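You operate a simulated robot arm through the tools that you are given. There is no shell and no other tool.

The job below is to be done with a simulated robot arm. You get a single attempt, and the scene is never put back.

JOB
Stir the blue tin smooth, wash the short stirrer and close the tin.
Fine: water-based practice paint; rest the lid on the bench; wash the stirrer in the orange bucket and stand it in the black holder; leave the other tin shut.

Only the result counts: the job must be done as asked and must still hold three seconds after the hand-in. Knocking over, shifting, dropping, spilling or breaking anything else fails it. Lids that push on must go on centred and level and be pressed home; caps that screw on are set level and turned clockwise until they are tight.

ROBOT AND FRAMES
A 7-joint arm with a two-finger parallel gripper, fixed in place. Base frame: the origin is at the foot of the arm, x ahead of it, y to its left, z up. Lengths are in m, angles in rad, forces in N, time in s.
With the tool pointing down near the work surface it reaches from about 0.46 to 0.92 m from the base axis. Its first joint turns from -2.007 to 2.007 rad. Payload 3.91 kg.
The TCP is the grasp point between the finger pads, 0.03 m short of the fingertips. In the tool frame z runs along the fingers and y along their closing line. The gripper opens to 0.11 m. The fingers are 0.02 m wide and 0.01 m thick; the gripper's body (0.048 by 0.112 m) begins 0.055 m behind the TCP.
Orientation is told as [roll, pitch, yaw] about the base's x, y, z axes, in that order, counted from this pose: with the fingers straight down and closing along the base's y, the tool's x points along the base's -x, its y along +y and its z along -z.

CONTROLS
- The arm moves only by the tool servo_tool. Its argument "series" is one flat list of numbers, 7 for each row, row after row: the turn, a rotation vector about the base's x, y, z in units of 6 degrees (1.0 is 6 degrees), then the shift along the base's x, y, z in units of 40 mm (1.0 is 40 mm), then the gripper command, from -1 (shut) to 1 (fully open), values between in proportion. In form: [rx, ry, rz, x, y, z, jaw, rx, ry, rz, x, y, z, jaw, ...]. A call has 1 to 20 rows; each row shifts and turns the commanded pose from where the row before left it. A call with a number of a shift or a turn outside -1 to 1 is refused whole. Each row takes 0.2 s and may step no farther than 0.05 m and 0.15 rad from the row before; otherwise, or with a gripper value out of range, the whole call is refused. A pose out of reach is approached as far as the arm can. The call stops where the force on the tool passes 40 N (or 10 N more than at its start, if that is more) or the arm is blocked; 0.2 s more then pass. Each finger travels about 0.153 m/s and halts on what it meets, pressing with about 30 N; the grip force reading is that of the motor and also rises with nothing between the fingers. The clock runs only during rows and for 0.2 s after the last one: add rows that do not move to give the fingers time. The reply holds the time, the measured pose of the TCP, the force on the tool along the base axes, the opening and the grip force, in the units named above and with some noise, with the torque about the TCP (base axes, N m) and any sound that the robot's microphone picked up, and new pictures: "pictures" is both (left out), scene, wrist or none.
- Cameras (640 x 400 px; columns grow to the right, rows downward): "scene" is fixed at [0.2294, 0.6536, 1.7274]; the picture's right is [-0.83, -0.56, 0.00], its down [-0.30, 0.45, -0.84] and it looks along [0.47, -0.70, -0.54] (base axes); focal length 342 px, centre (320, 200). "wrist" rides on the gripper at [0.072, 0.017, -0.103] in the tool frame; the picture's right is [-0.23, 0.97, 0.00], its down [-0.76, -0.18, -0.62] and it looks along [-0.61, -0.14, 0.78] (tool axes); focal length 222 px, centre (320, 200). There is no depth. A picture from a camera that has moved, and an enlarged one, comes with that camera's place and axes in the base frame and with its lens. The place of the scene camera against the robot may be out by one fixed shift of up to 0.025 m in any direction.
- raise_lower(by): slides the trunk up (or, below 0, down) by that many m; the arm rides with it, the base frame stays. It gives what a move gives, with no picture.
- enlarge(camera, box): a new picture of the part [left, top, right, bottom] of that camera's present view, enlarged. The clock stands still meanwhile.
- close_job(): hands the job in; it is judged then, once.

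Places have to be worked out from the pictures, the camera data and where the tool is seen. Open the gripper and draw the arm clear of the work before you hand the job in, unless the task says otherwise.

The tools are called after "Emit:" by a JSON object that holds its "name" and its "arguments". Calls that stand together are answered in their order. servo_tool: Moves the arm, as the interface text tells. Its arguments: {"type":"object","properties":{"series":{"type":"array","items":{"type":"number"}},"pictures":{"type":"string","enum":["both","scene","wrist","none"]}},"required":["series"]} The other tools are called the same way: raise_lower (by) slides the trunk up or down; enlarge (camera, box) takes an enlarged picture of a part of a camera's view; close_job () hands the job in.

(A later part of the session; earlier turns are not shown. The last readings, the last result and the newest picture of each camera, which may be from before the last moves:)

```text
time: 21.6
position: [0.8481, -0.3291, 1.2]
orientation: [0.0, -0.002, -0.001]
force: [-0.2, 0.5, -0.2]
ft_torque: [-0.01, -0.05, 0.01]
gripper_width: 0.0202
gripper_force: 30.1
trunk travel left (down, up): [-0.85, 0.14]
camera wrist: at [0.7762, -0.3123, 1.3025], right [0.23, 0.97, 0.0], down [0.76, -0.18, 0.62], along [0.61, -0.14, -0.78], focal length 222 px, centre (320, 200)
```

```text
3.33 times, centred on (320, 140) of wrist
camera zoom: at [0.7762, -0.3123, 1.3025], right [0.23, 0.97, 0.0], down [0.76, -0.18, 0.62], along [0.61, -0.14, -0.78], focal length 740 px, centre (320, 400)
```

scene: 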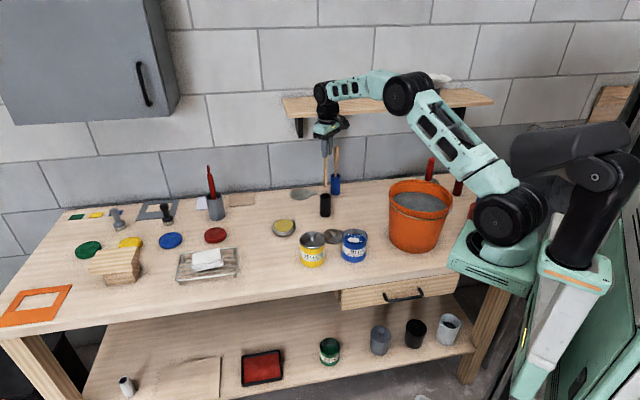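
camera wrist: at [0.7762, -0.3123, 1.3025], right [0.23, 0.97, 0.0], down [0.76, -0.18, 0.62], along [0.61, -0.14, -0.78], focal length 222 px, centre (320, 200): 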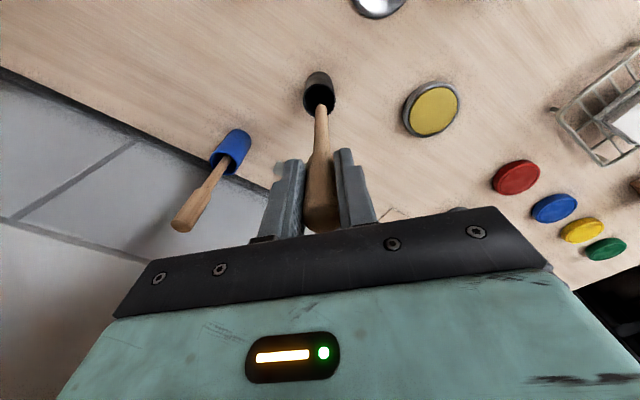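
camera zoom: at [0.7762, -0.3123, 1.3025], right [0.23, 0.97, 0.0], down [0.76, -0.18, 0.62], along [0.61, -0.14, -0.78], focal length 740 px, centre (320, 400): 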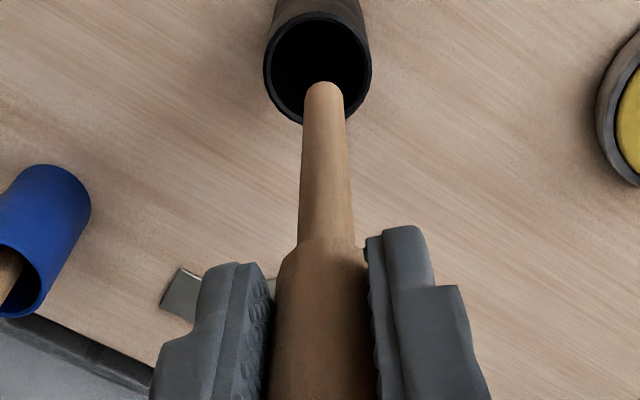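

The stirrer came out cleanly; its tip is about 0.163 m below the TCP (tip now near z 1.037). I carry it over the blue tin at this height, with the tip well above the rim.

Emit:
{"name": "servo_tool", "arguments": {"series": [0, 0, 0, -0.897, 0.625, 0, -1, 0, 0, 0, -0.897, 0.625, 0, -1, 0, 0, 0, -0.897, 0.625, 0, -1, 0, 0, 0, -0.897, 0.625, 0, -1, 0, 0, 0, -0.897, 0.625, 0, -1, 0, 0, 0, -0.897, 0.625, 0, -1, 0, 0, 0, 0, 0, 0, -1, 0, 0, 0, 0, 0, 0, -1]}}

Emit:
{"name": "enlarge", "arguments": {"camera": "scene", "box": [300, 150, 420, 270]}}

Emit:
{"name": "enlarge", "arguments": {"camera": "wrist", "box": [230, 60, 410, 180]}}

```text
time: 23.4
position: [0.633, -0.1806, 1.201]
orientation: [0.001, -0.001, 0.001]
force: [0.1, 0.3, 0.3]
ft_torque: [-0.01, -0.01, -0.01]
gripper_width: 0.0204
gripper_force: 29.8
trunk travel left (down, up): [-0.85, 0.14]
camera wrist: at [0.5613, -0.1628, 1.3031], right [0.23, 0.97, 0.0], down [0.76, -0.18, 0.62], along [0.61, -0.14, -0.78], focal length 222 px, centre (320, 200)
```

scene: 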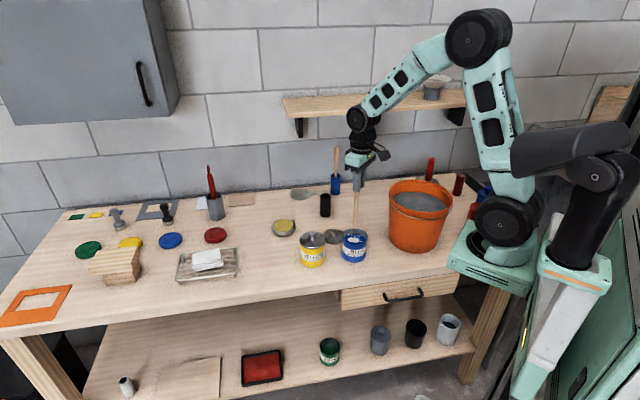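
wrist: 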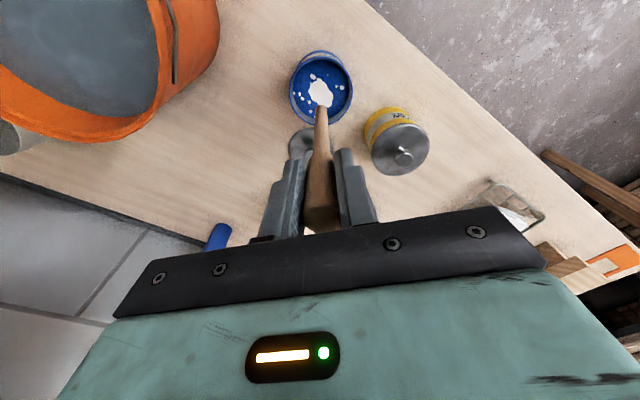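

```text
3.33 times, centred on (360, 210) of scene
camera zoom: at [0.2294, 0.6536, 1.7274], right [-0.83, -0.56, 0.0], down [-0.3, 0.45, -0.84], along [0.47, -0.7, -0.54], focal length 1138 px, centre (187, 167)
```

zoom: 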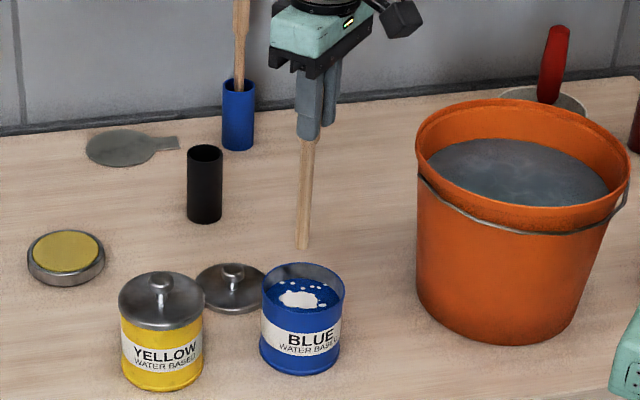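

```text
3.33 times, centred on (320, 120) of wrist
camera zoom: at [0.5613, -0.1628, 1.3031], right [0.23, 0.97, 0.0], down [0.76, -0.18, 0.62], along [0.61, -0.14, -0.78], focal length 740 px, centre (320, 467)
```

zoom: 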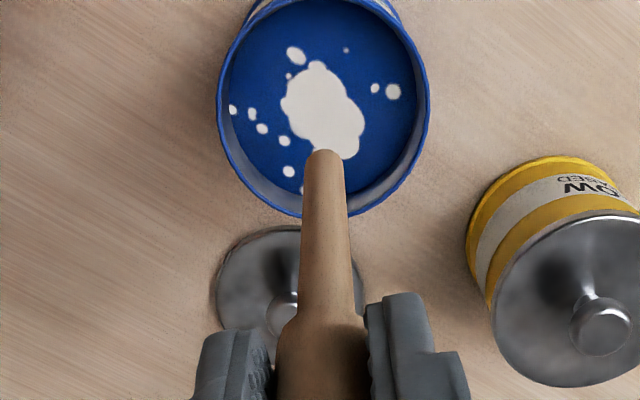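

I take a closer wrist view of the whole tin mouth to centre the stirrer.

Emit:
{"name": "enlarge", "arguments": {"camera": "wrist", "box": [260, 30, 380, 110]}}

```text
5.00 times, centred on (320, 70) of wrist
camera zoom: at [0.5613, -0.1628, 1.3031], right [0.23, 0.97, 0.0], down [0.76, -0.18, 0.62], along [0.61, -0.14, -0.78], focal length 1111 px, centre (320, 850)
```

zoom: 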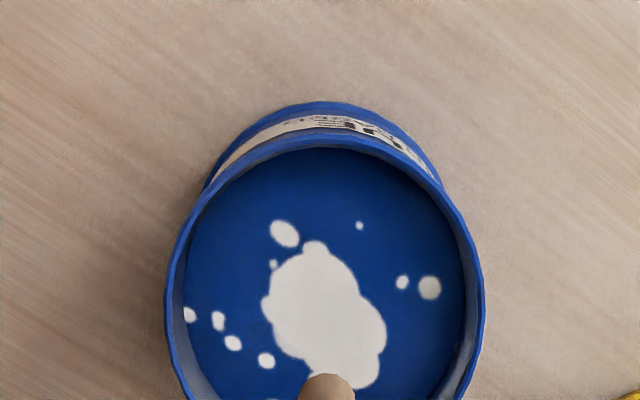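

The tin's mouth is centred at about [0.631, -0.178] and the tip hangs nearly over its middle. I nudge 3 mm and lower the stirrer into the paint, keeping the tip about 1 cm above the tin's floor.

Emit:
{"name": "servo_tool", "arguments": {"series": [0, 0, 0, -0.09, 0, -0.4, -1, 0, 0, 0, 0, 0, -0.6, -1, 0, 0, 0, 0, 0, -0.6, -1, 0, 0, 0, 0, 0, -0.5, -1, 0, 0, 0, 0, 0, -0.4, -1, 0, 0, 0, 0, 0, -0.4, -1, 0, 0, 0, 0, 0, 0, -1]}}

Emit:
{"name": "enlarge", "arguments": {"camera": "scene", "box": [300, 150, 420, 270]}}

Emit:
{"name": "enlarge", "arguments": {"camera": "wrist", "box": [230, 60, 410, 180]}}

```text
time: 25.0
position: [0.6298, -0.1795, 1.0811]
orientation: [0.001, 0.0, 0.001]
force: [-0.5, -0.6, 0.2]
ft_torque: [0.01, 0.0, -0.01]
gripper_width: 0.0202
gripper_force: 29.8
trunk travel left (down, up): [-0.85, 0.14]
camera wrist: at [0.5579, -0.1621, 1.1836], right [0.23, 0.97, 0.0], down [0.76, -0.18, 0.62], along [0.61, -0.14, -0.78], focal length 222 px, centre (320, 200)
```

scene: 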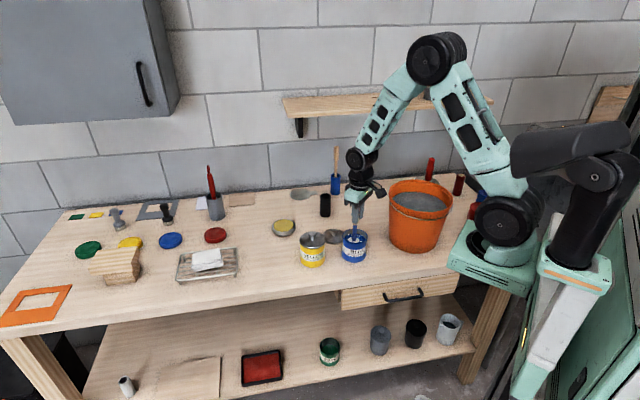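
wrist: 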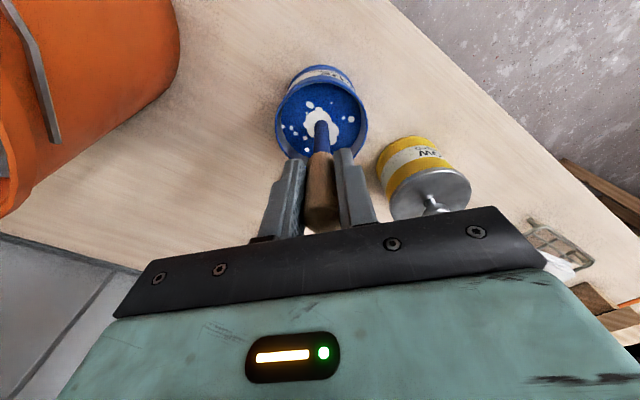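

```text
3.33 times, centred on (360, 210) of scene
camera zoom: at [0.2294, 0.6536, 1.7274], right [-0.83, -0.56, 0.0], down [-0.3, 0.45, -0.84], along [0.47, -0.7, -0.54], focal length 1138 px, centre (187, 167)
```

zoom: 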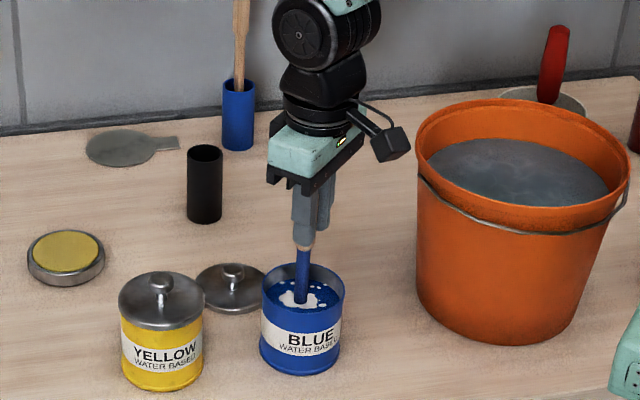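

```text
3.33 times, centred on (320, 120) of wrist
camera zoom: at [0.5579, -0.1621, 1.1836], right [0.23, 0.97, 0.0], down [0.76, -0.18, 0.62], along [0.61, -0.14, -0.78], focal length 740 px, centre (320, 467)
```

zoom: 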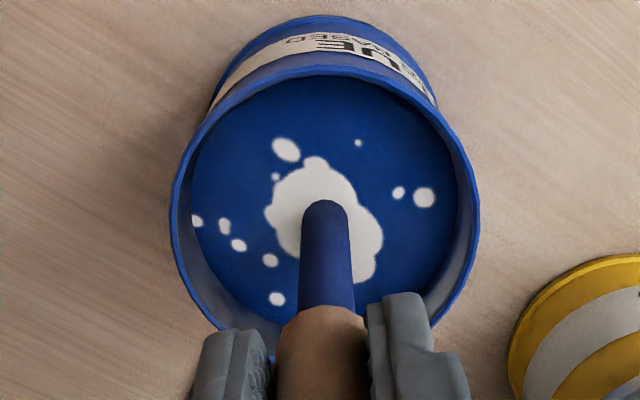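

The stirrer stands in the middle of the paint and touches nothing. I start stirring in circles of 20 mm radius.

Emit:
{"name": "servo_tool", "arguments": {"series": [0, 0, 0, 0.25, 0, 0, -1, 0, 0, 0, 0.25, 0, 0, -1, 0, 0, 0, -0.067, 0.25, 0, -1, 0, 0, 0, -0.183, 0.183, 0, -1, 0, 0, 0, -0.25, 0.067, 0, -1, 0, 0, 0, -0.25, -0.067, 0, -1, 0, 0, 0, -0.183, -0.183, 0, -1, 0, 0, 0, -0.067, -0.25, 0, -1, 0, 0, 0, 0.067, -0.25, 0, -1, 0, 0, 0, 0.183, -0.183, 0, -1, 0, 0, 0, 0.25, -0.067, 0, -1, 0, 0, 0, 0.25, 0.067, 0, -1, 0, 0, 0, 0.183, 0.183, 0, -1, 0, 0, 0, 0.067, 0.25, 0, -1]}}

Emit:
{"name": "enlarge", "arguments": {"camera": "wrist", "box": [230, 60, 410, 180]}}

Emit:
{"name": "enlarge", "arguments": {"camera": "scene", "box": [320, 180, 400, 260]}}

```text
time: 28.0
position: [0.6498, -0.1808, 1.0814]
orientation: [0.0, -0.001, 0.0]
force: [-0.6, -0.2, 0.0]
ft_torque: [0.03, -0.03, 0.04]
gripper_width: 0.0202
gripper_force: 29.8
trunk travel left (down, up): [-0.85, 0.14]
camera wrist: at [0.5778, -0.1638, 1.1853], right [0.23, 0.97, 0.0], down [0.76, -0.18, 0.62], along [0.61, -0.14, -0.78], focal length 222 px, centre (320, 200)
```

scene: 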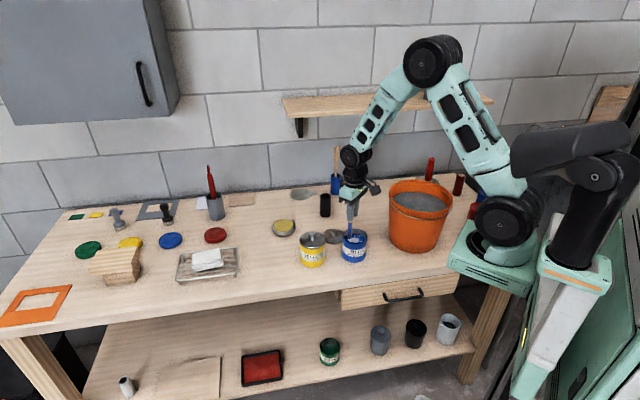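
wrist: 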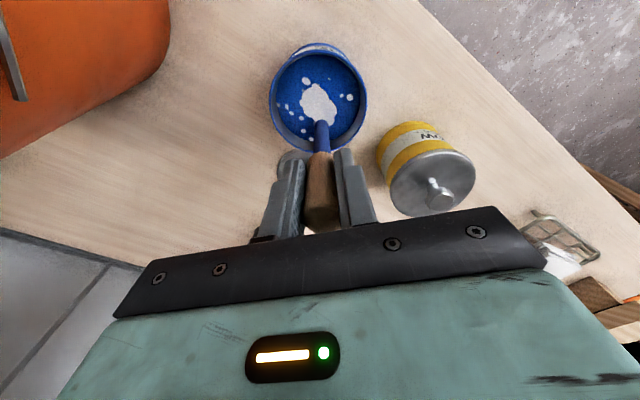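

```text
3.33 times, centred on (320, 120) of wrist
camera zoom: at [0.5778, -0.1638, 1.1853], right [0.23, 0.97, 0.0], down [0.76, -0.18, 0.62], along [0.61, -0.14, -0.78], focal length 740 px, centre (320, 467)
```

zoom: 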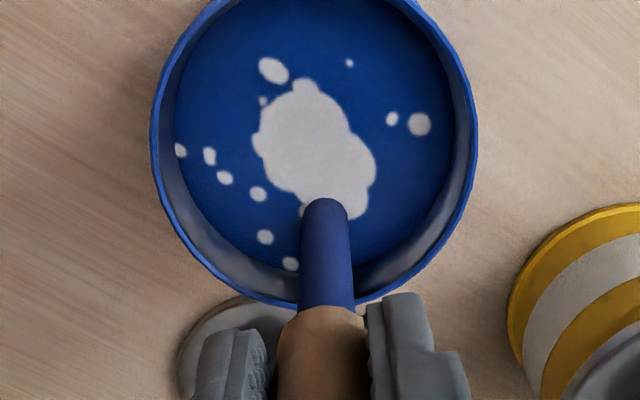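

```text
5.00 times, centred on (360, 220) of scene
camera zoom: at [0.2294, 0.6536, 1.7274], right [-0.83, -0.56, 0.0], down [-0.3, 0.45, -0.84], along [0.47, -0.7, -0.54], focal length 1708 px, centre (120, 100)
```

zoom: 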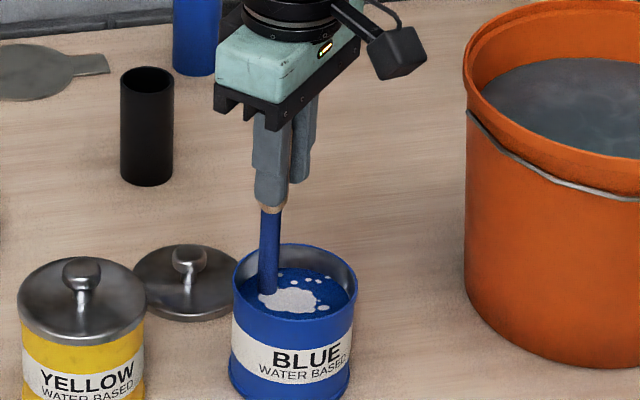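

The white pigment is already a little fainter and the force stays near zero. I continue with two more turns.

Emit:
{"name": "servo_tool", "arguments": {"series": [0, 0, 0, -0.0955, 0.294, 0, -1, 0, 0, 0, -0.25, 0.1816, 0, -1, 0, 0, 0, -0.309, 0, 0, -1, 0, 0, 0, -0.25, -0.1816, 0, -1, 0, 0, 0, -0.0955, -0.294, 0, -1, 0, 0, 0, 0.0955, -0.294, 0, -1, 0, 0, 0, 0.25, -0.1816, 0, -1, 0, 0, 0, 0.309, 0, 0, -1, 0, 0, 0, 0.25, 0.1816, 0, -1, 0, 0, 0, 0.0955, 0.294, 0, -1, 0, 0, 0, -0.0955, 0.294, 0, -1, 0, 0, 0, -0.25, 0.1816, 0, -1, 0, 0, 0, -0.309, 0, 0, -1, 0, 0, 0, -0.25, -0.1816, 0, -1, 0, 0, 0, -0.0955, -0.294, 0, -1, 0, 0, 0, 0.0955, -0.294, 0, -1, 0, 0, 0, 0.25, -0.1816, 0, -1, 0, 0, 0, 0.309, 0, 0, -1, 0, 0, 0, 0.25, 0.1816, 0, -1, 0, 0, 0, 0.0955, 0.294, 0, -1], "pictures": "none"}}

Emit:
{"name": "enlarge", "arguments": {"camera": "wrist", "box": [230, 60, 410, 180]}}

```text
time: 32.2
position: [0.6493, -0.1799, 1.0846]
orientation: [0.001, -0.001, -0.001]
force: [-0.3, -0.6, -1.0]
ft_torque: [0.0, -0.02, 0.02]
gripper_width: 0.0201
gripper_force: 29.9
trunk travel left (down, up): [-0.85, 0.14]
```

```text
3.33 times, centred on (320, 120) of wrist
camera zoom: at [0.5774, -0.162, 1.186], right [0.23, 0.97, 0.0], down [0.76, -0.18, 0.62], along [0.61, -0.14, -0.78], focal length 740 px, centre (320, 467)
```

zoom: 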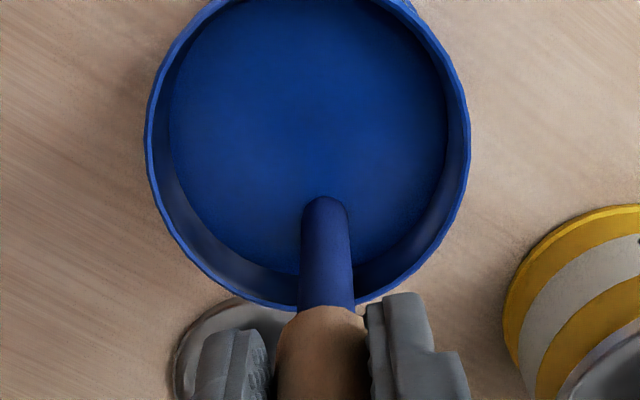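

The white has vanished and the paint looks even. I add two more turns for good measure.

Emit:
{"name": "servo_tool", "arguments": {"series": [0, 0, 0, -0.0955, 0.294, 0, -1, 0, 0, 0, -0.25, 0.1816, 0, -1, 0, 0, 0, -0.309, 0, 0, -1, 0, 0, 0, -0.25, -0.1816, 0, -1, 0, 0, 0, -0.0955, -0.294, 0, -1, 0, 0, 0, 0.0955, -0.294, 0, -1, 0, 0, 0, 0.25, -0.1816, 0, -1, 0, 0, 0, 0.309, 0, 0, -1, 0, 0, 0, 0.25, 0.1816, 0, -1, 0, 0, 0, 0.0955, 0.294, 0, -1, 0, 0, 0, -0.0955, 0.294, 0, -1, 0, 0, 0, -0.25, 0.1816, 0, -1, 0, 0, 0, -0.309, 0, 0, -1, 0, 0, 0, -0.25, -0.1816, 0, -1, 0, 0, 0, -0.0955, -0.294, 0, -1, 0, 0, 0, 0.0955, -0.294, 0, -1, 0, 0, 0, 0.25, -0.1816, 0, -1, 0, 0, 0, 0.309, 0, 0, -1, 0, 0, 0, 0.25, 0.1816, 0, -1, 0, 0, 0, 0.0955, 0.294, 0, -1]}}

Emit:
{"name": "enlarge", "arguments": {"camera": "wrist", "box": [230, 40, 410, 160]}}

Emit:
{"name": "enlarge", "arguments": {"camera": "scene", "box": [320, 180, 400, 260]}}

```text
time: 36.4
position: [0.6511, -0.1796, 1.0841]
orientation: [0.0, 0.0, -0.001]
force: [0.0, -0.3, -0.6]
ft_torque: [0.03, -0.01, 0.0]
gripper_width: 0.0205
gripper_force: 30.0
trunk travel left (down, up): [-0.85, 0.14]
camera wrist: at [0.5786, -0.1615, 1.1865], right [0.23, 0.97, 0.0], down [0.76, -0.18, 0.62], along [0.61, -0.14, -0.78], focal length 222 px, centre (320, 200)
```

scene: 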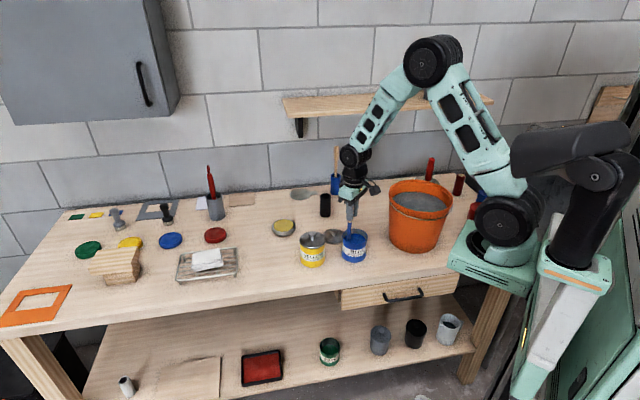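
wrist: 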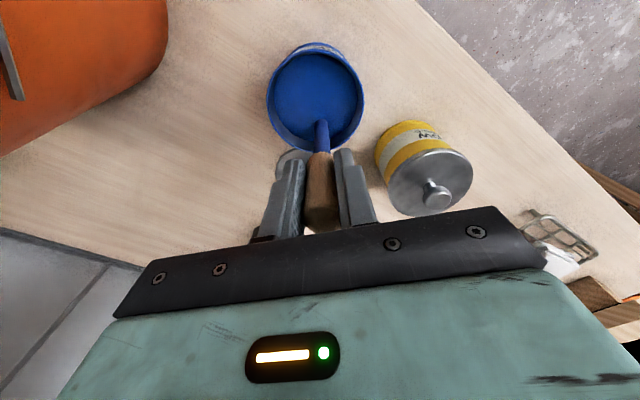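

```text
3.33 times, centred on (320, 100) of wrist
camera zoom: at [0.5786, -0.1615, 1.1865], right [0.23, 0.97, 0.0], down [0.76, -0.18, 0.62], along [0.61, -0.14, -0.78], focal length 740 px, centre (320, 533)
```

zoom: 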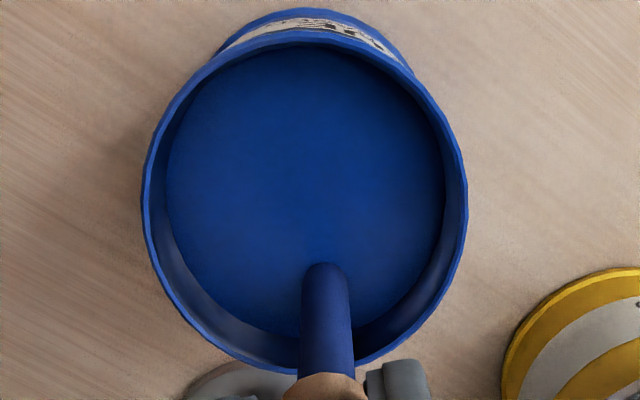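

```text
5.00 times, centred on (360, 220) of scene
camera zoom: at [0.2294, 0.6536, 1.7274], right [-0.83, -0.56, 0.0], down [-0.3, 0.45, -0.84], along [0.47, -0.7, -0.54], focal length 1708 px, centre (120, 100)
```

zoom: 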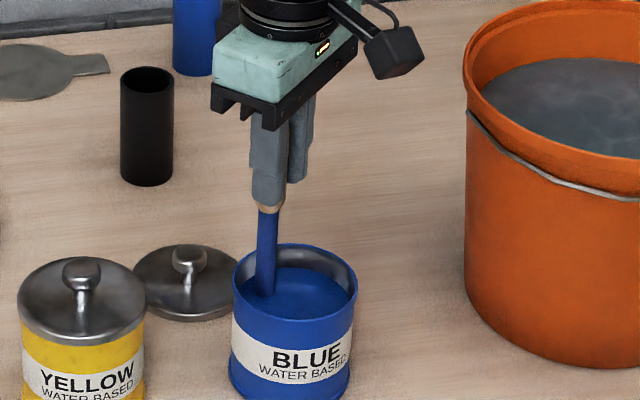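

The paint is smooth. I centre the stirrer, lift the tip just out of the paint but still inside the tin, and let it drain there for about three seconds.

Emit:
{"name": "servo_tool", "arguments": {"series": [0, 0, 0, -0.25, 0, 0, -1, 0, 0, 0, -0.27, 0, 0, -1, 0, 0, 0, 0, 0, 0.35, -1, 0, 0, 0, 0, 0, 0.35, -1, 0, 0, 0, 0, 0, 0.35, -1, 0, 0, 0, 0, 0, 0.25, -1, 0, 0, 0, 0, 0, 0, -1, 0, 0, 0, 0, 0, 0, -1, 0, 0, 0, 0, 0, 0, -1, 0, 0, 0, 0, 0, 0, -1, 0, 0, 0, 0, 0, 0, -1, 0, 0, 0, 0, 0, 0, -1, 0, 0, 0, 0, 0, 0, -1, 0, 0, 0, 0, 0, 0, -1, 0, 0, 0, 0, 0, 0, -1, 0, 0, 0, 0, 0, 0, -1, 0, 0, 0, 0, 0, 0, -1, 0, 0, 0, 0, 0, 0, -1, 0, 0, 0, 0, 0, 0, -1, 0, 0, 0, 0, 0, 0, -1]}}

Emit:
{"name": "enlarge", "arguments": {"camera": "scene", "box": [320, 170, 400, 250]}}

Emit:
{"name": "enlarge", "arguments": {"camera": "wrist", "box": [230, 40, 410, 160]}}

```text
time: 40.6
position: [0.6294, -0.1804, 1.1352]
orientation: [0.001, 0.0, 0.001]
force: [-0.7, 0.2, 0.5]
ft_torque: [-0.04, 0.0, -0.02]
gripper_width: 0.0204
gripper_force: 29.9
trunk travel left (down, up): [-0.85, 0.14]
camera wrist: at [0.5573, -0.1628, 1.2382], right [0.23, 0.97, 0.0], down [0.76, -0.18, 0.62], along [0.61, -0.14, -0.78], focal length 222 px, centre (320, 200)
```

scene: 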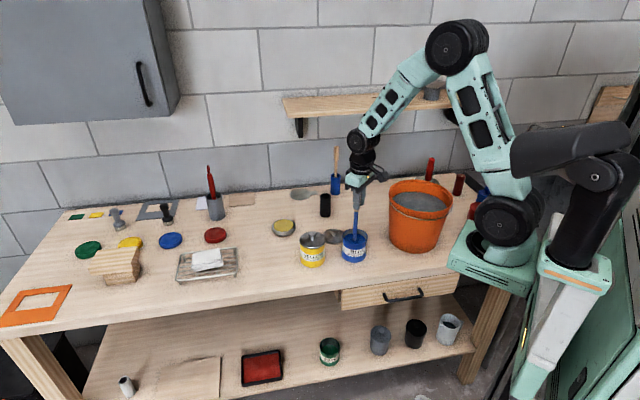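
wrist: 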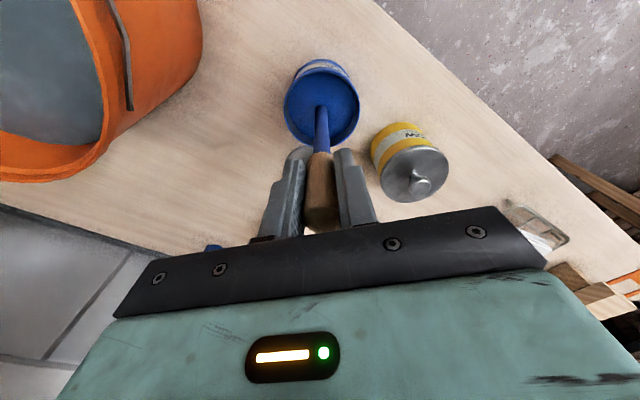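

```text
5.00 times, centred on (360, 210) of scene
camera zoom: at [0.2294, 0.6536, 1.7274], right [-0.83, -0.56, 0.0], down [-0.3, 0.45, -0.84], along [0.47, -0.7, -0.54], focal length 1708 px, centre (120, 150)
```

zoom: 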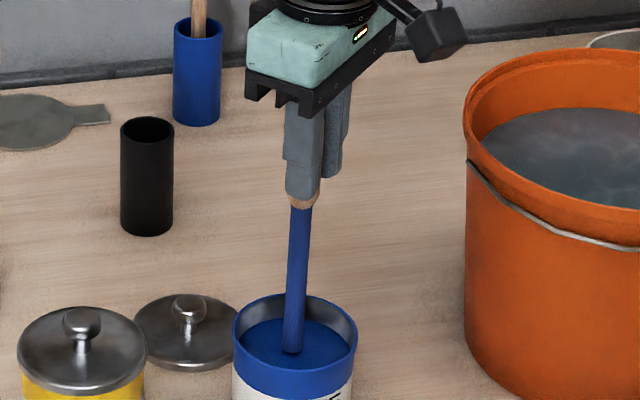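

```text
3.33 times, centred on (320, 100) of wrist
camera zoom: at [0.5573, -0.1628, 1.2382], right [0.23, 0.97, 0.0], down [0.76, -0.18, 0.62], along [0.61, -0.14, -0.78], focal length 740 px, centre (320, 533)
```

zoom: 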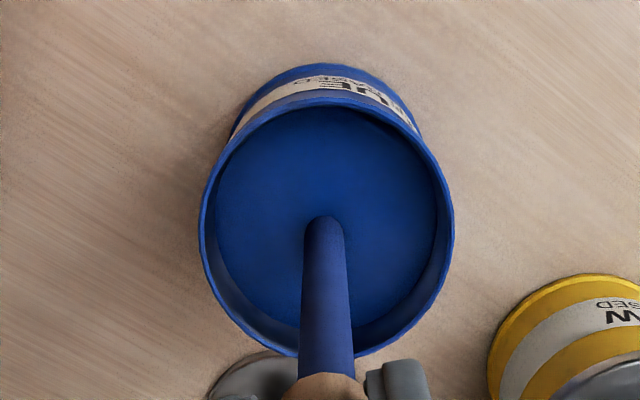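

The tip is near the paint surface. I raise another 2.5 cm, so the tip is about at rim level over the middle of the tin, and let it drain for three more seconds, watching for drips.

Emit:
{"name": "servo_tool", "arguments": {"series": [0, 0, 0, 0, 0, 0.3, -1, 0, 0, 0, 0, 0, 0.3, -1, 0, 0, 0, 0, 0, 0, -1, 0, 0, 0, 0, 0, 0, -1, 0, 0, 0, 0, 0, 0, -1, 0, 0, 0, 0, 0, 0, -1, 0, 0, 0, 0, 0, 0, -1, 0, 0, 0, 0, 0, 0, -1, 0, 0, 0, 0, 0, 0, -1, 0, 0, 0, 0, 0, 0, -1, 0, 0, 0, 0, 0, 0, -1, 0, 0, 0, 0, 0, 0, -1, 0, 0, 0, 0, 0, 0, -1, 0, 0, 0, 0, 0, 0, -1, 0, 0, 0, 0, 0, 0, -1, 0, 0, 0, 0, 0, 0, -1, 0, 0, 0, 0, 0, 0, -1], "pictures": "none"}}

Emit:
{"name": "enlarge", "arguments": {"camera": "scene", "box": [320, 170, 400, 250]}}

Emit:
{"name": "enlarge", "arguments": {"camera": "wrist", "box": [0, 0, 300, 200]}}

```text
time: 44.2
position: [0.6294, -0.1808, 1.1605]
orientation: [-0.001, 0.001, 0.001]
force: [0.0, 0.3, -0.5]
ft_torque: [-0.01, 0.02, 0.03]
gripper_width: 0.0202
gripper_force: 29.5
trunk travel left (down, up): [-0.85, 0.14]
```

```text
5.00 times, centred on (360, 210) of scene
camera zoom: at [0.2294, 0.6536, 1.7274], right [-0.83, -0.56, 0.0], down [-0.3, 0.45, -0.84], along [0.47, -0.7, -0.54], focal length 1708 px, centre (120, 150)
```

zoom: 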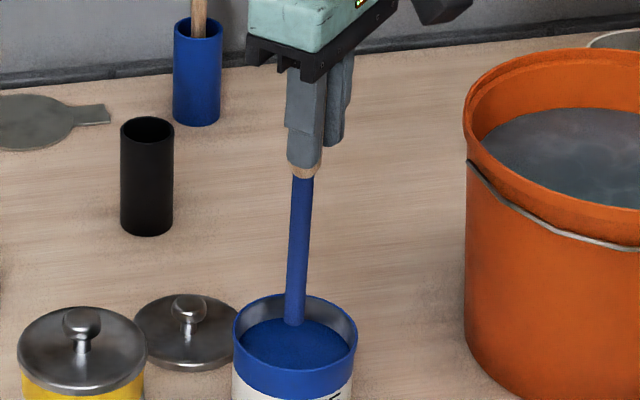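

```text
2.00 times, centred on (150, 100) of wrist
camera zoom: at [0.5574, -0.1627, 1.2623], right [0.23, 0.97, 0.0], down [0.76, -0.18, 0.62], along [0.61, -0.14, -0.78], focal length 444 px, centre (660, 400)
```

zoom: 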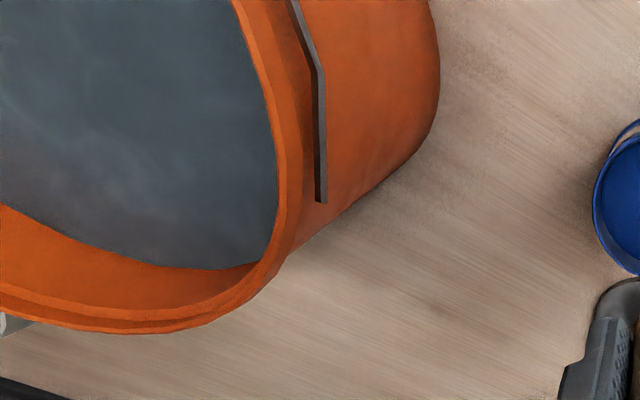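

No drips are falling. The bucket's rim is at about z 1.10 with its middle near [0.48, -0.365], so I lift until the tip is above 1.14 and then carry the stirrer across to the bucket.

Emit:
{"name": "servo_tool", "arguments": {"series": [0, 0, 0, 0, 0, 0.9, -1, 0, 0, 0, 0, 0, 0.95, -1, 0, 0, 0, 0, 0, 0.95, -1, 0, 0, 0, 0, 0, 0.95, -1, 0, 0, 0, -0.6125, -0.771, 0, -1, 0, 0, 0, -0.6125, -0.771, 0, -1, 0, 0, 0, -0.6125, -0.771, 0, -1, 0, 0, 0, -0.6125, -0.771, 0, -1, 0, 0, 0, -0.6125, -0.771, 0, -1, 0, 0, 0, -0.6125, -0.771, 0, -1, 0, 0, 0, 0, 0, 0, -1, 0, 0, 0, 0, 0, 0, -1]}}

Emit:
{"name": "enlarge", "arguments": {"camera": "scene", "box": [330, 100, 490, 260]}}

```text
time: 46.8
position: [0.4817, -0.3627, 1.3093]
orientation: [0.0, 0.0, 0.0]
force: [0.5, 0.8, -0.1]
ft_torque: [-0.02, 0.03, 0.04]
gripper_width: 0.0205
gripper_force: 30.2
trunk travel left (down, up): [-0.85, 0.14]
camera wrist: at [0.4098, -0.3461, 1.412], right [0.23, 0.97, 0.0], down [0.76, -0.18, 0.62], along [0.61, -0.14, -0.78], focal length 222 px, centre (320, 200)
```

scene: 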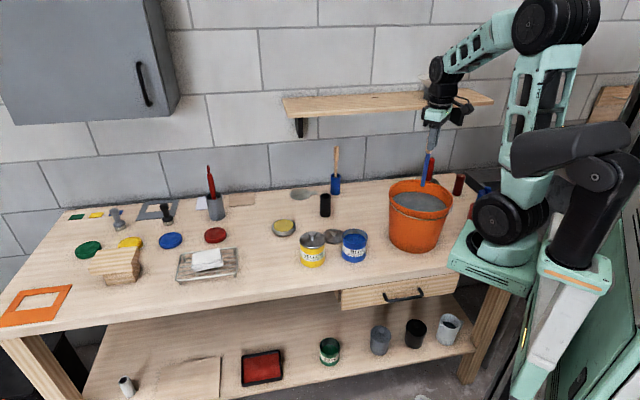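
wrist: 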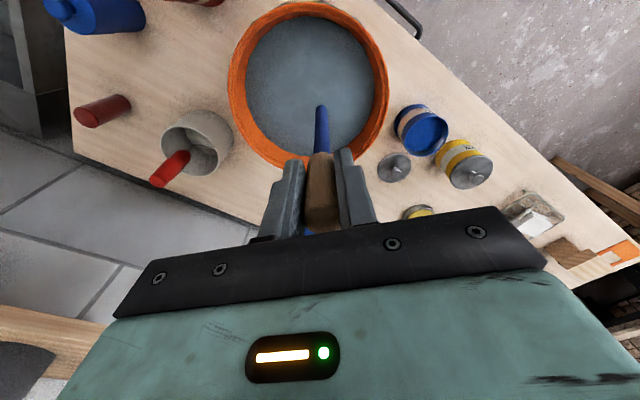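

```text
2.50 times, centred on (410, 180) of scene
camera zoom: at [0.2294, 0.6536, 1.7274], right [-0.83, -0.56, 0.0], down [-0.3, 0.45, -0.84], along [0.47, -0.7, -0.54], focal length 854 px, centre (95, 250)
```

zoom: 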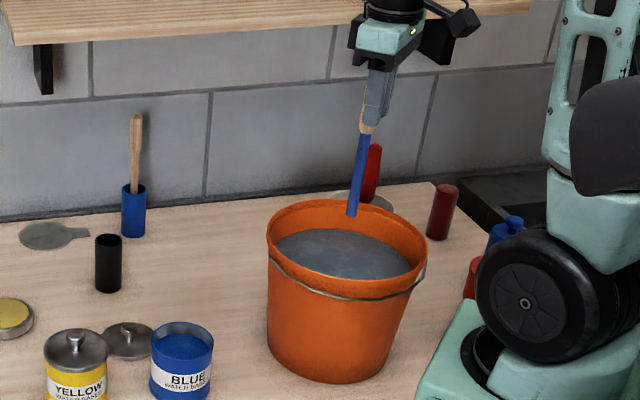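

No drops on the bench, and the bucket's rim is centred near [0.49, -0.38] with radius about 0.105. I shift slightly to its middle and lower the stirrer into the water.

Emit:
{"name": "servo_tool", "arguments": {"series": [0, 0, 0, 0.15, -0.3, 0, -1, 0, 0, 0, 0, 0, -0.7, -1, 0, 0, 0, 0, 0, -0.7, -1, 0, 0, 0, 0, 0, -0.7, -1, 0, 0, 0, 0, 0, -0.7, -1, 0, 0, 0, 0, 0, -0.7, -1, 0, 0, 0, 0, 0, -0.7, -1, 0, 0, 0, 0, 0, 0, -1]}}

Emit:
{"name": "enlarge", "arguments": {"camera": "scene", "box": [370, 120, 470, 220]}}

```text
time: 48.6
position: [0.4888, -0.3762, 1.1407]
orientation: [0.0, 0.0, 0.001]
force: [-0.6, -1.0, -0.4]
ft_torque: [-0.02, 0.0, 0.03]
gripper_width: 0.0203
gripper_force: 30.4
trunk travel left (down, up): [-0.85, 0.14]
camera wrist: at [0.4162, -0.3601, 1.2434], right [0.23, 0.97, 0.0], down [0.76, -0.18, 0.62], along [0.61, -0.14, -0.78], focal length 222 px, centre (320, 200)
```

scene: 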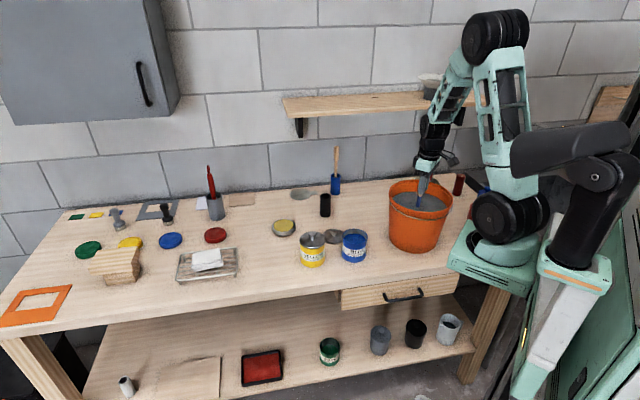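
wrist: 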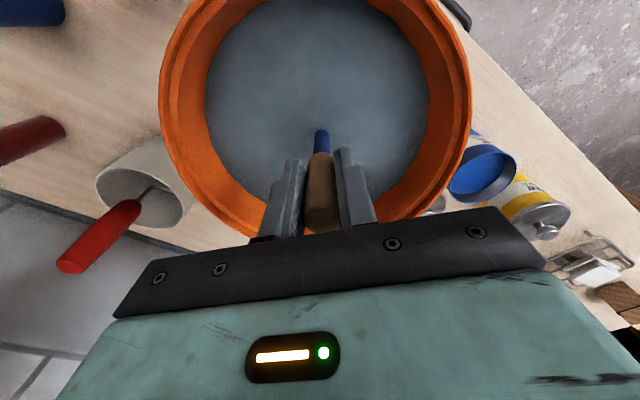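

```text
4.00 times, centred on (420, 170) of scene
camera zoom: at [0.2294, 0.6536, 1.7274], right [-0.83, -0.56, 0.0], down [-0.3, 0.45, -0.84], along [0.47, -0.7, -0.54], focal length 1366 px, centre (-80, 320)
```

zoom: 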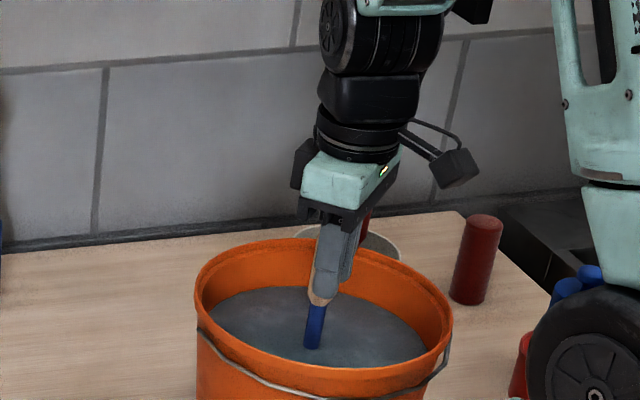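

About 5 cm of painted stick is still above the water (surface near z 1.056). I lower 4 cm more, keeping the fingers dry, and swirl the stirrer in the water.

Emit:
{"name": "servo_tool", "arguments": {"series": [0, 0, 0, 0, 0, -0.5, -1, 0, 0, 0, 0, 0, -0.55, -1, 0, 0, 0, 0.25, 0, 0, -1, 0, 0, 0, 0.25, 0, 0, -1, 0, 0, 0, -0.0955, 0.294, 0, -1, 0, 0, 0, -0.25, 0.1816, 0, -1, 0, 0, 0, -0.309, 0, 0, -1, 0, 0, 0, -0.25, -0.1816, 0, -1, 0, 0, 0, -0.0955, -0.294, 0, -1, 0, 0, 0, 0.0955, -0.294, 0, -1, 0, 0, 0, 0.25, -0.1816, 0, -1, 0, 0, 0, 0.309, 0, 0, -1, 0, 0, 0, 0.25, 0.1816, 0, -1, 0, 0, 0, 0.0955, 0.294, 0, -1, 0, 0, 0, 0, 0, 0, -1]}}

Emit:
{"name": "enlarge", "arguments": {"camera": "scene", "box": [370, 140, 470, 240]}}

Emit:
{"name": "enlarge", "arguments": {"camera": "wrist", "box": [230, 80, 410, 200]}}

```text
time: 51.8
position: [0.5096, -0.3764, 1.0983]
orientation: [-0.001, 0.0, 0.0]
force: [0.8, -0.2, -0.8]
ft_torque: [0.01, -0.01, -0.01]
gripper_width: 0.0204
gripper_force: 30.0
trunk travel left (down, up): [-0.85, 0.14]
camera wrist: at [0.4372, -0.3591, 1.2011], right [0.23, 0.97, 0.0], down [0.76, -0.18, 0.62], along [0.61, -0.14, -0.78], focal length 222 px, centre (320, 200)
```

scene: 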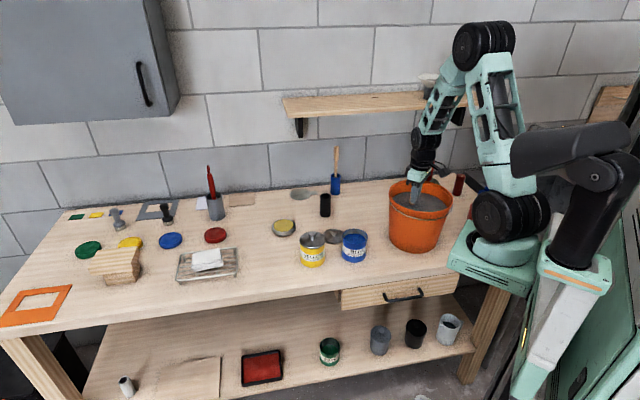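
wrist: 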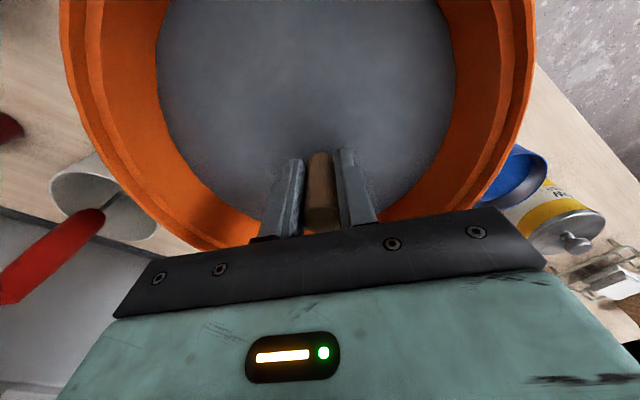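

```text
4.00 times, centred on (420, 190) of scene
camera zoom: at [0.2294, 0.6536, 1.7274], right [-0.83, -0.56, 0.0], down [-0.3, 0.45, -0.84], along [0.47, -0.7, -0.54], focal length 1366 px, centre (-80, 240)
```

zoom: 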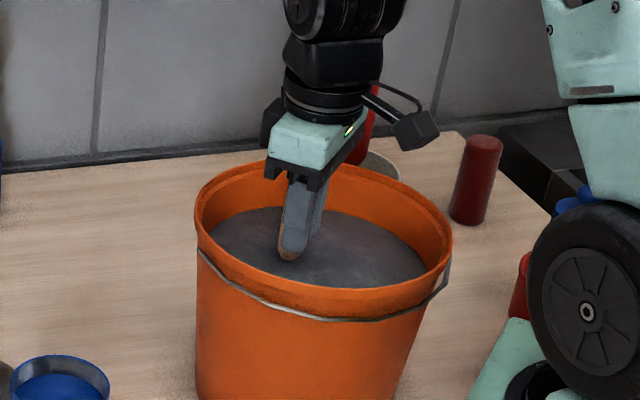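

```text
3.33 times, centred on (320, 140) of wrist
camera zoom: at [0.4372, -0.3591, 1.2011], right [0.23, 0.97, 0.0], down [0.76, -0.18, 0.62], along [0.61, -0.14, -0.78], focal length 740 px, centre (320, 400)
```

zoom: 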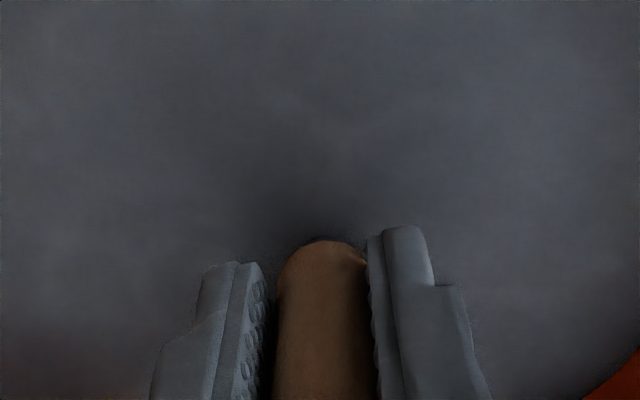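

The whole thin part is under water and the fingers are just above it. I swirl two more turns and then come back to the middle.

Emit:
{"name": "servo_tool", "arguments": {"series": [0, 0, 0, -0.0955, 0.294, 0, -1, 0, 0, 0, -0.25, 0.1816, 0, -1, 0, 0, 0, -0.309, 0, 0, -1, 0, 0, 0, -0.25, -0.1816, 0, -1, 0, 0, 0, -0.0955, -0.294, 0, -1, 0, 0, 0, 0.0955, -0.294, 0, -1, 0, 0, 0, 0.25, -0.1816, 0, -1, 0, 0, 0, 0.309, 0, 0, -1, 0, 0, 0, 0.25, 0.1816, 0, -1, 0, 0, 0, 0.0955, 0.294, 0, -1, 0, 0, 0, -0.0955, 0.294, 0, -1, 0, 0, 0, -0.25, 0.1816, 0, -1, 0, 0, 0, -0.309, 0, 0, -1, 0, 0, 0, -0.25, -0.1816, 0, -1, 0, 0, 0, -0.0955, -0.294, 0, -1, 0, 0, 0, 0.0955, -0.294, 0, -1, 0, 0, 0, 0.25, -0.1816, 0, -1, 0, 0, 0, 0.309, 0, 0, -1, 0, 0, 0, 0.25, 0.1816, 0, -1, 0, 0, 0, 0.0955, 0.294, 0, -1], "pictures": "none"}}

Emit:
{"name": "servo_tool", "arguments": {"series": [0, 0, 0, -0.25, 0, 0.3, -1, 0, 0, 0, -0.25, 0, 0.5, -1, 0, 0, 0, 0, 0, 0.5, -1, 0, 0, 0, 0, 0, 0.5, -1, 0, 0, 0, 0, 0, 0.5, -1, 0, 0, 0, 0, 0, 0.5, -1, 0, 0, 0, 0, 0, 0, -1, 0, 0, 0, 0, 0, 0, -1]}}

Emit:
{"name": "enlarge", "arguments": {"camera": "scene", "box": [370, 120, 470, 220]}}

Emit:
{"name": "enlarge", "arguments": {"camera": "wrist", "box": [230, 80, 410, 200]}}

```text
time: 56.0
position: [0.508, -0.3772, 1.0995]
orientation: [0.0, -0.001, -0.001]
force: [0.5, -0.4, -1.0]
ft_torque: [0.01, 0.01, -0.03]
gripper_width: 0.0204
gripper_force: 30.3
trunk travel left (down, up): [-0.85, 0.14]
```

```text
time: 57.8
position: [0.4865, -0.376, 1.211]
orientation: [-0.001, 0.0, 0.0]
force: [0.3, -0.1, -0.6]
ft_torque: [-0.01, 0.01, -0.03]
gripper_width: 0.0204
gripper_force: 30.0
trunk travel left (down, up): [-0.85, 0.14]
camera wrist: at [0.4147, -0.3596, 1.3131], right [0.23, 0.97, 0.0], down [0.76, -0.18, 0.62], along [0.61, -0.14, -0.78], focal length 222 px, centre (320, 200)
```

scene: 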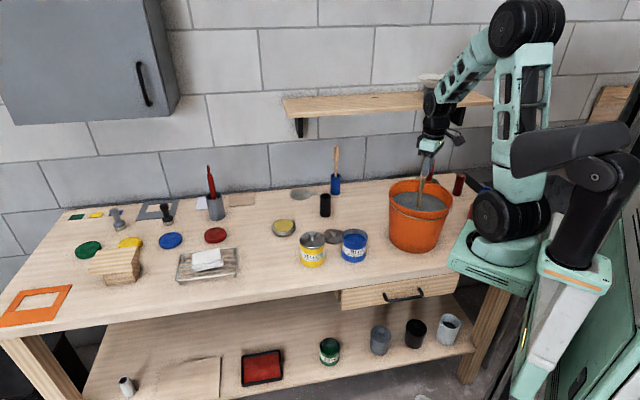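
wrist: 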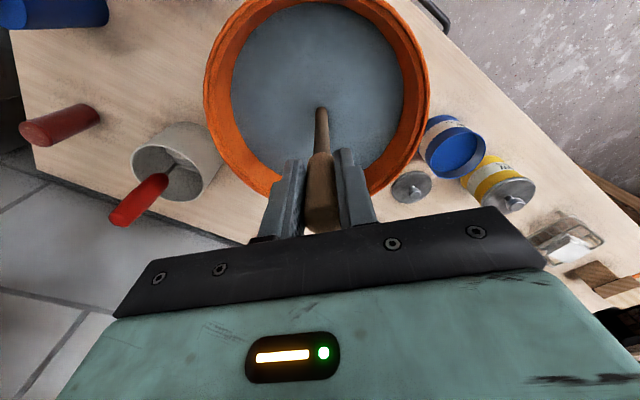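

```text
4.00 times, centred on (420, 170) of scene
camera zoom: at [0.2294, 0.6536, 1.7274], right [-0.83, -0.56, 0.0], down [-0.3, 0.45, -0.84], along [0.47, -0.7, -0.54], focal length 1366 px, centre (-80, 320)
```

zoom: 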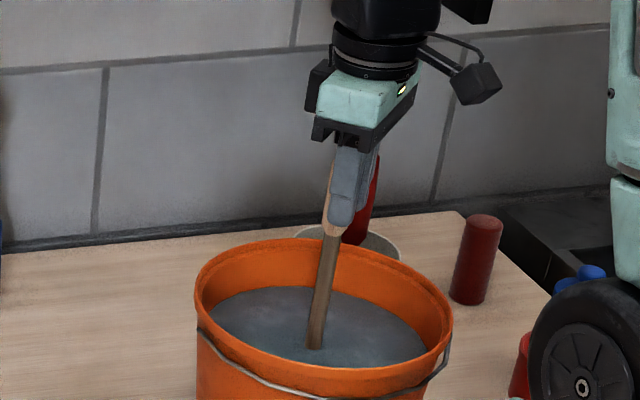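

```text
3.33 times, centred on (320, 140) of wrist
camera zoom: at [0.4147, -0.3596, 1.3131], right [0.23, 0.97, 0.0], down [0.76, -0.18, 0.62], along [0.61, -0.14, -0.78], focal length 740 px, centre (320, 400)
```

zoom: 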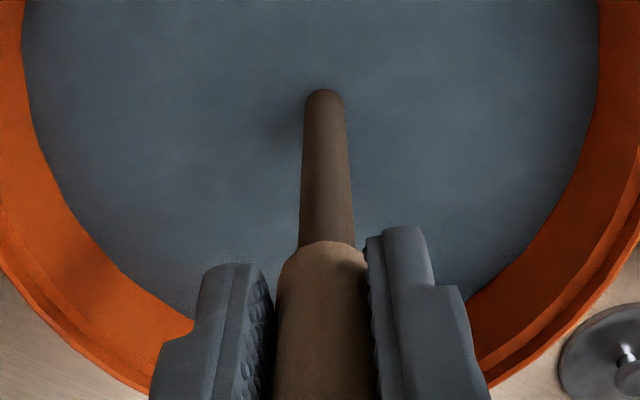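

The paint is washed off; the stick is only dark from water. I raise the tip a little above the water and let it drain for about four seconds over the bucket.

Emit:
{"name": "servo_tool", "arguments": {"series": [0, 0, 0, 0, 0, 0.5, -1, 0, 0, 0, 0, 0, 0, -1, 0, 0, 0, 0, 0, 0, -1, 0, 0, 0, 0, 0, 0, -1, 0, 0, 0, 0, 0, 0, -1, 0, 0, 0, 0, 0, 0, -1, 0, 0, 0, 0, 0, 0, -1, 0, 0, 0, 0, 0, 0, -1, 0, 0, 0, 0, 0, 0, -1, 0, 0, 0, 0, 0, 0, -1, 0, 0, 0, 0, 0, 0, -1, 0, 0, 0, 0, 0, 0, -1, 0, 0, 0, 0, 0, 0, -1, 0, 0, 0, 0, 0, 0, -1, 0, 0, 0, 0, 0, 0, -1, 0, 0, 0, 0, 0, 0, -1, 0, 0, 0, 0, 0, 0, -1, 0, 0, 0, 0, 0, 0, -1, 0, 0, 0, 0, 0, 0, -1, 0, 0, 0, 0, 0, 0, -1], "pictures": "none"}}

Emit:
{"name": "enlarge", "arguments": {"camera": "scene", "box": [370, 120, 470, 220]}}

Emit:
{"name": "enlarge", "arguments": {"camera": "wrist", "box": [230, 80, 410, 200]}}

```text
time: 62.0
position: [0.488, -0.3774, 1.2307]
orientation: [-0.001, -0.001, 0.001]
force: [0.1, 0.3, -0.4]
ft_torque: [-0.01, 0.02, -0.02]
gripper_width: 0.0206
gripper_force: 29.9
trunk travel left (down, up): [-0.85, 0.14]
```

```text
4.00 times, centred on (420, 170) of scene
camera zoom: at [0.2294, 0.6536, 1.7274], right [-0.83, -0.56, 0.0], down [-0.3, 0.45, -0.84], along [0.47, -0.7, -0.54], focal length 1366 px, centre (-80, 320)
```

zoom: 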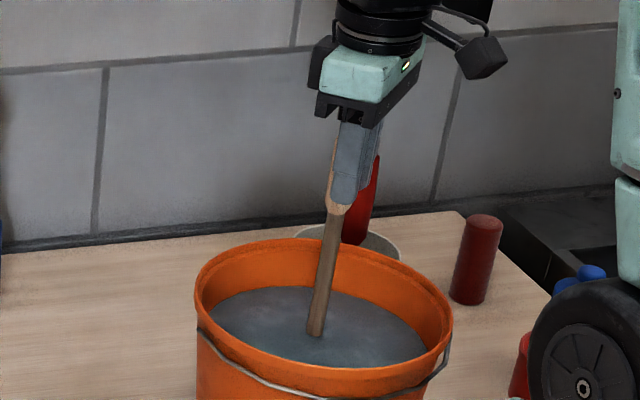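

```text
3.33 times, centred on (320, 140) of wrist
camera zoom: at [0.4155, -0.3602, 1.3329], right [0.23, 0.97, 0.0], down [0.76, -0.18, 0.62], along [0.61, -0.14, -0.78], focal length 740 px, centre (320, 400)
```

zoom: 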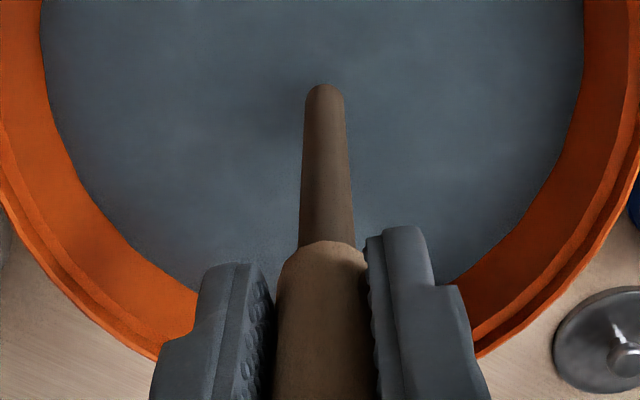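

No drops are falling. I lift the tip over the bucket's rim, carry the stirrer to above the black holder, and check alignment there.

Emit:
{"name": "servo_tool", "arguments": {"series": [0, 0, 0, 0, 0, 1, -1, 0, 0, 0, 0, 0, 1, -1, 0, 0, 0, 0.904, 0.116, 0, -1, 0, 0, 0, 0.904, 0.116, 0, -1, 0, 0, 0, 0.904, 0.116, 0, -1, 0, 0, 0, 0.904, 0.116, 0, -1, 0, 0, 0, 0.904, 0.116, 0, -1, 0, 0, 0, 0.904, 0.116, -0.5, -1, 0, 0, 0, 0.904, 0.116, -0.5, -1, 0, 0, 0, 0.904, 0.116, -0.5, -1, 0, 0, 0, 0.904, 0.116, -0.5, -1, 0, 0, 0, 0.904, 0.116, -0.6, -1, 0, 0, 0, 0, 0, 0, -1, 0, 0, 0, 0, 0, 0, -1]}}

Emit:
{"name": "enlarge", "arguments": {"camera": "wrist", "box": [230, 60, 410, 180]}}

Emit:
{"name": "enlarge", "arguments": {"camera": "scene", "box": [280, 130, 380, 230]}}

```text
time: 65.0
position: [0.851, -0.3302, 1.2068]
orientation: [0.0, 0.0, 0.001]
force: [-0.1, 0.2, -0.2]
ft_torque: [-0.01, 0.01, -0.02]
gripper_width: 0.0202
gripper_force: 30.2
trunk travel left (down, up): [-0.85, 0.14]
camera wrist: at [0.7791, -0.3132, 1.3095], right [0.23, 0.97, 0.0], down [0.76, -0.18, 0.62], along [0.61, -0.14, -0.78], focal length 222 px, centre (320, 200)
```

scene: 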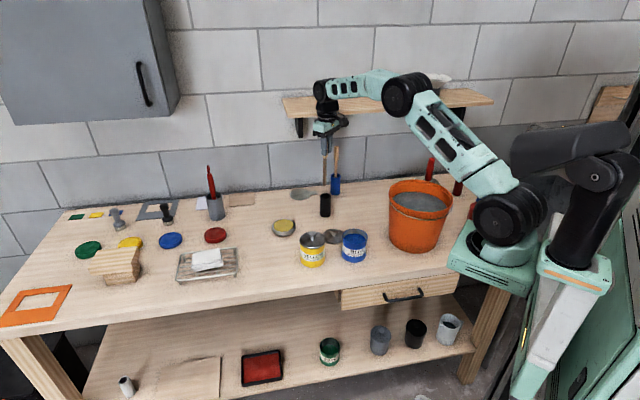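
wrist: 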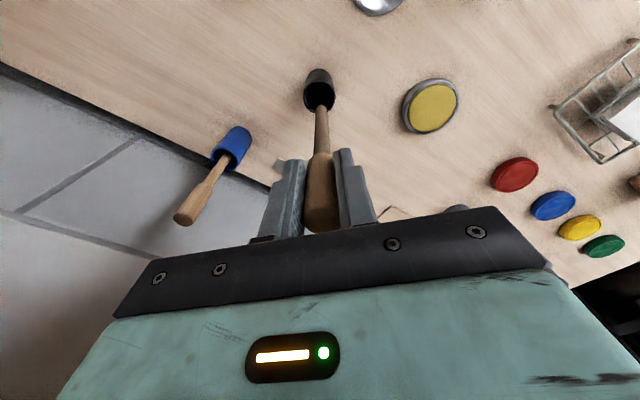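

```text
3.33 times, centred on (320, 120) of wrist
camera zoom: at [0.7791, -0.3132, 1.3095], right [0.23, 0.97, 0.0], down [0.76, -0.18, 0.62], along [0.61, -0.14, -0.78], focal length 740 px, centre (320, 467)
```

zoom: 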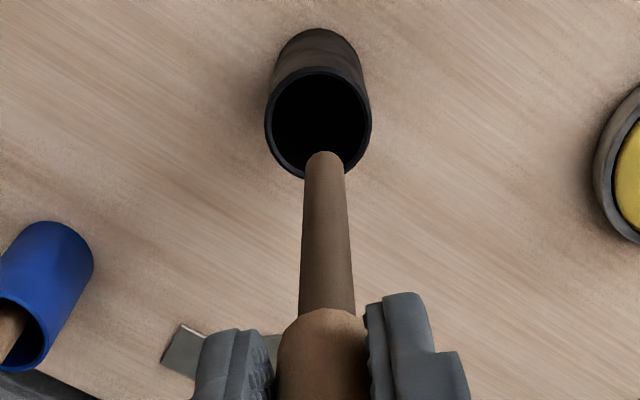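

```text
4.00 times, centred on (330, 180) of scene
camera zoom: at [0.2294, 0.6536, 1.7274], right [-0.83, -0.56, 0.0], down [-0.3, 0.45, -0.84], along [0.47, -0.7, -0.54], focal length 1366 px, centre (280, 280)
```

zoom: 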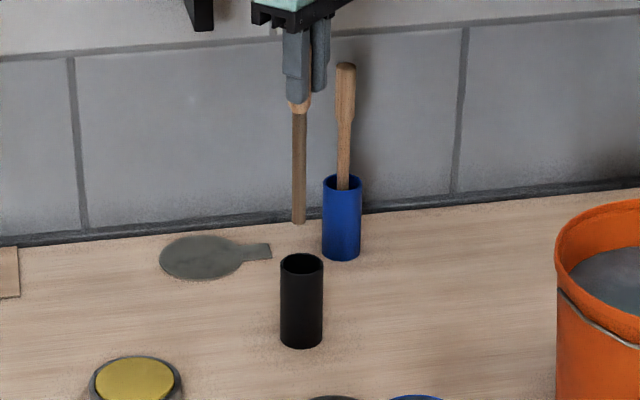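

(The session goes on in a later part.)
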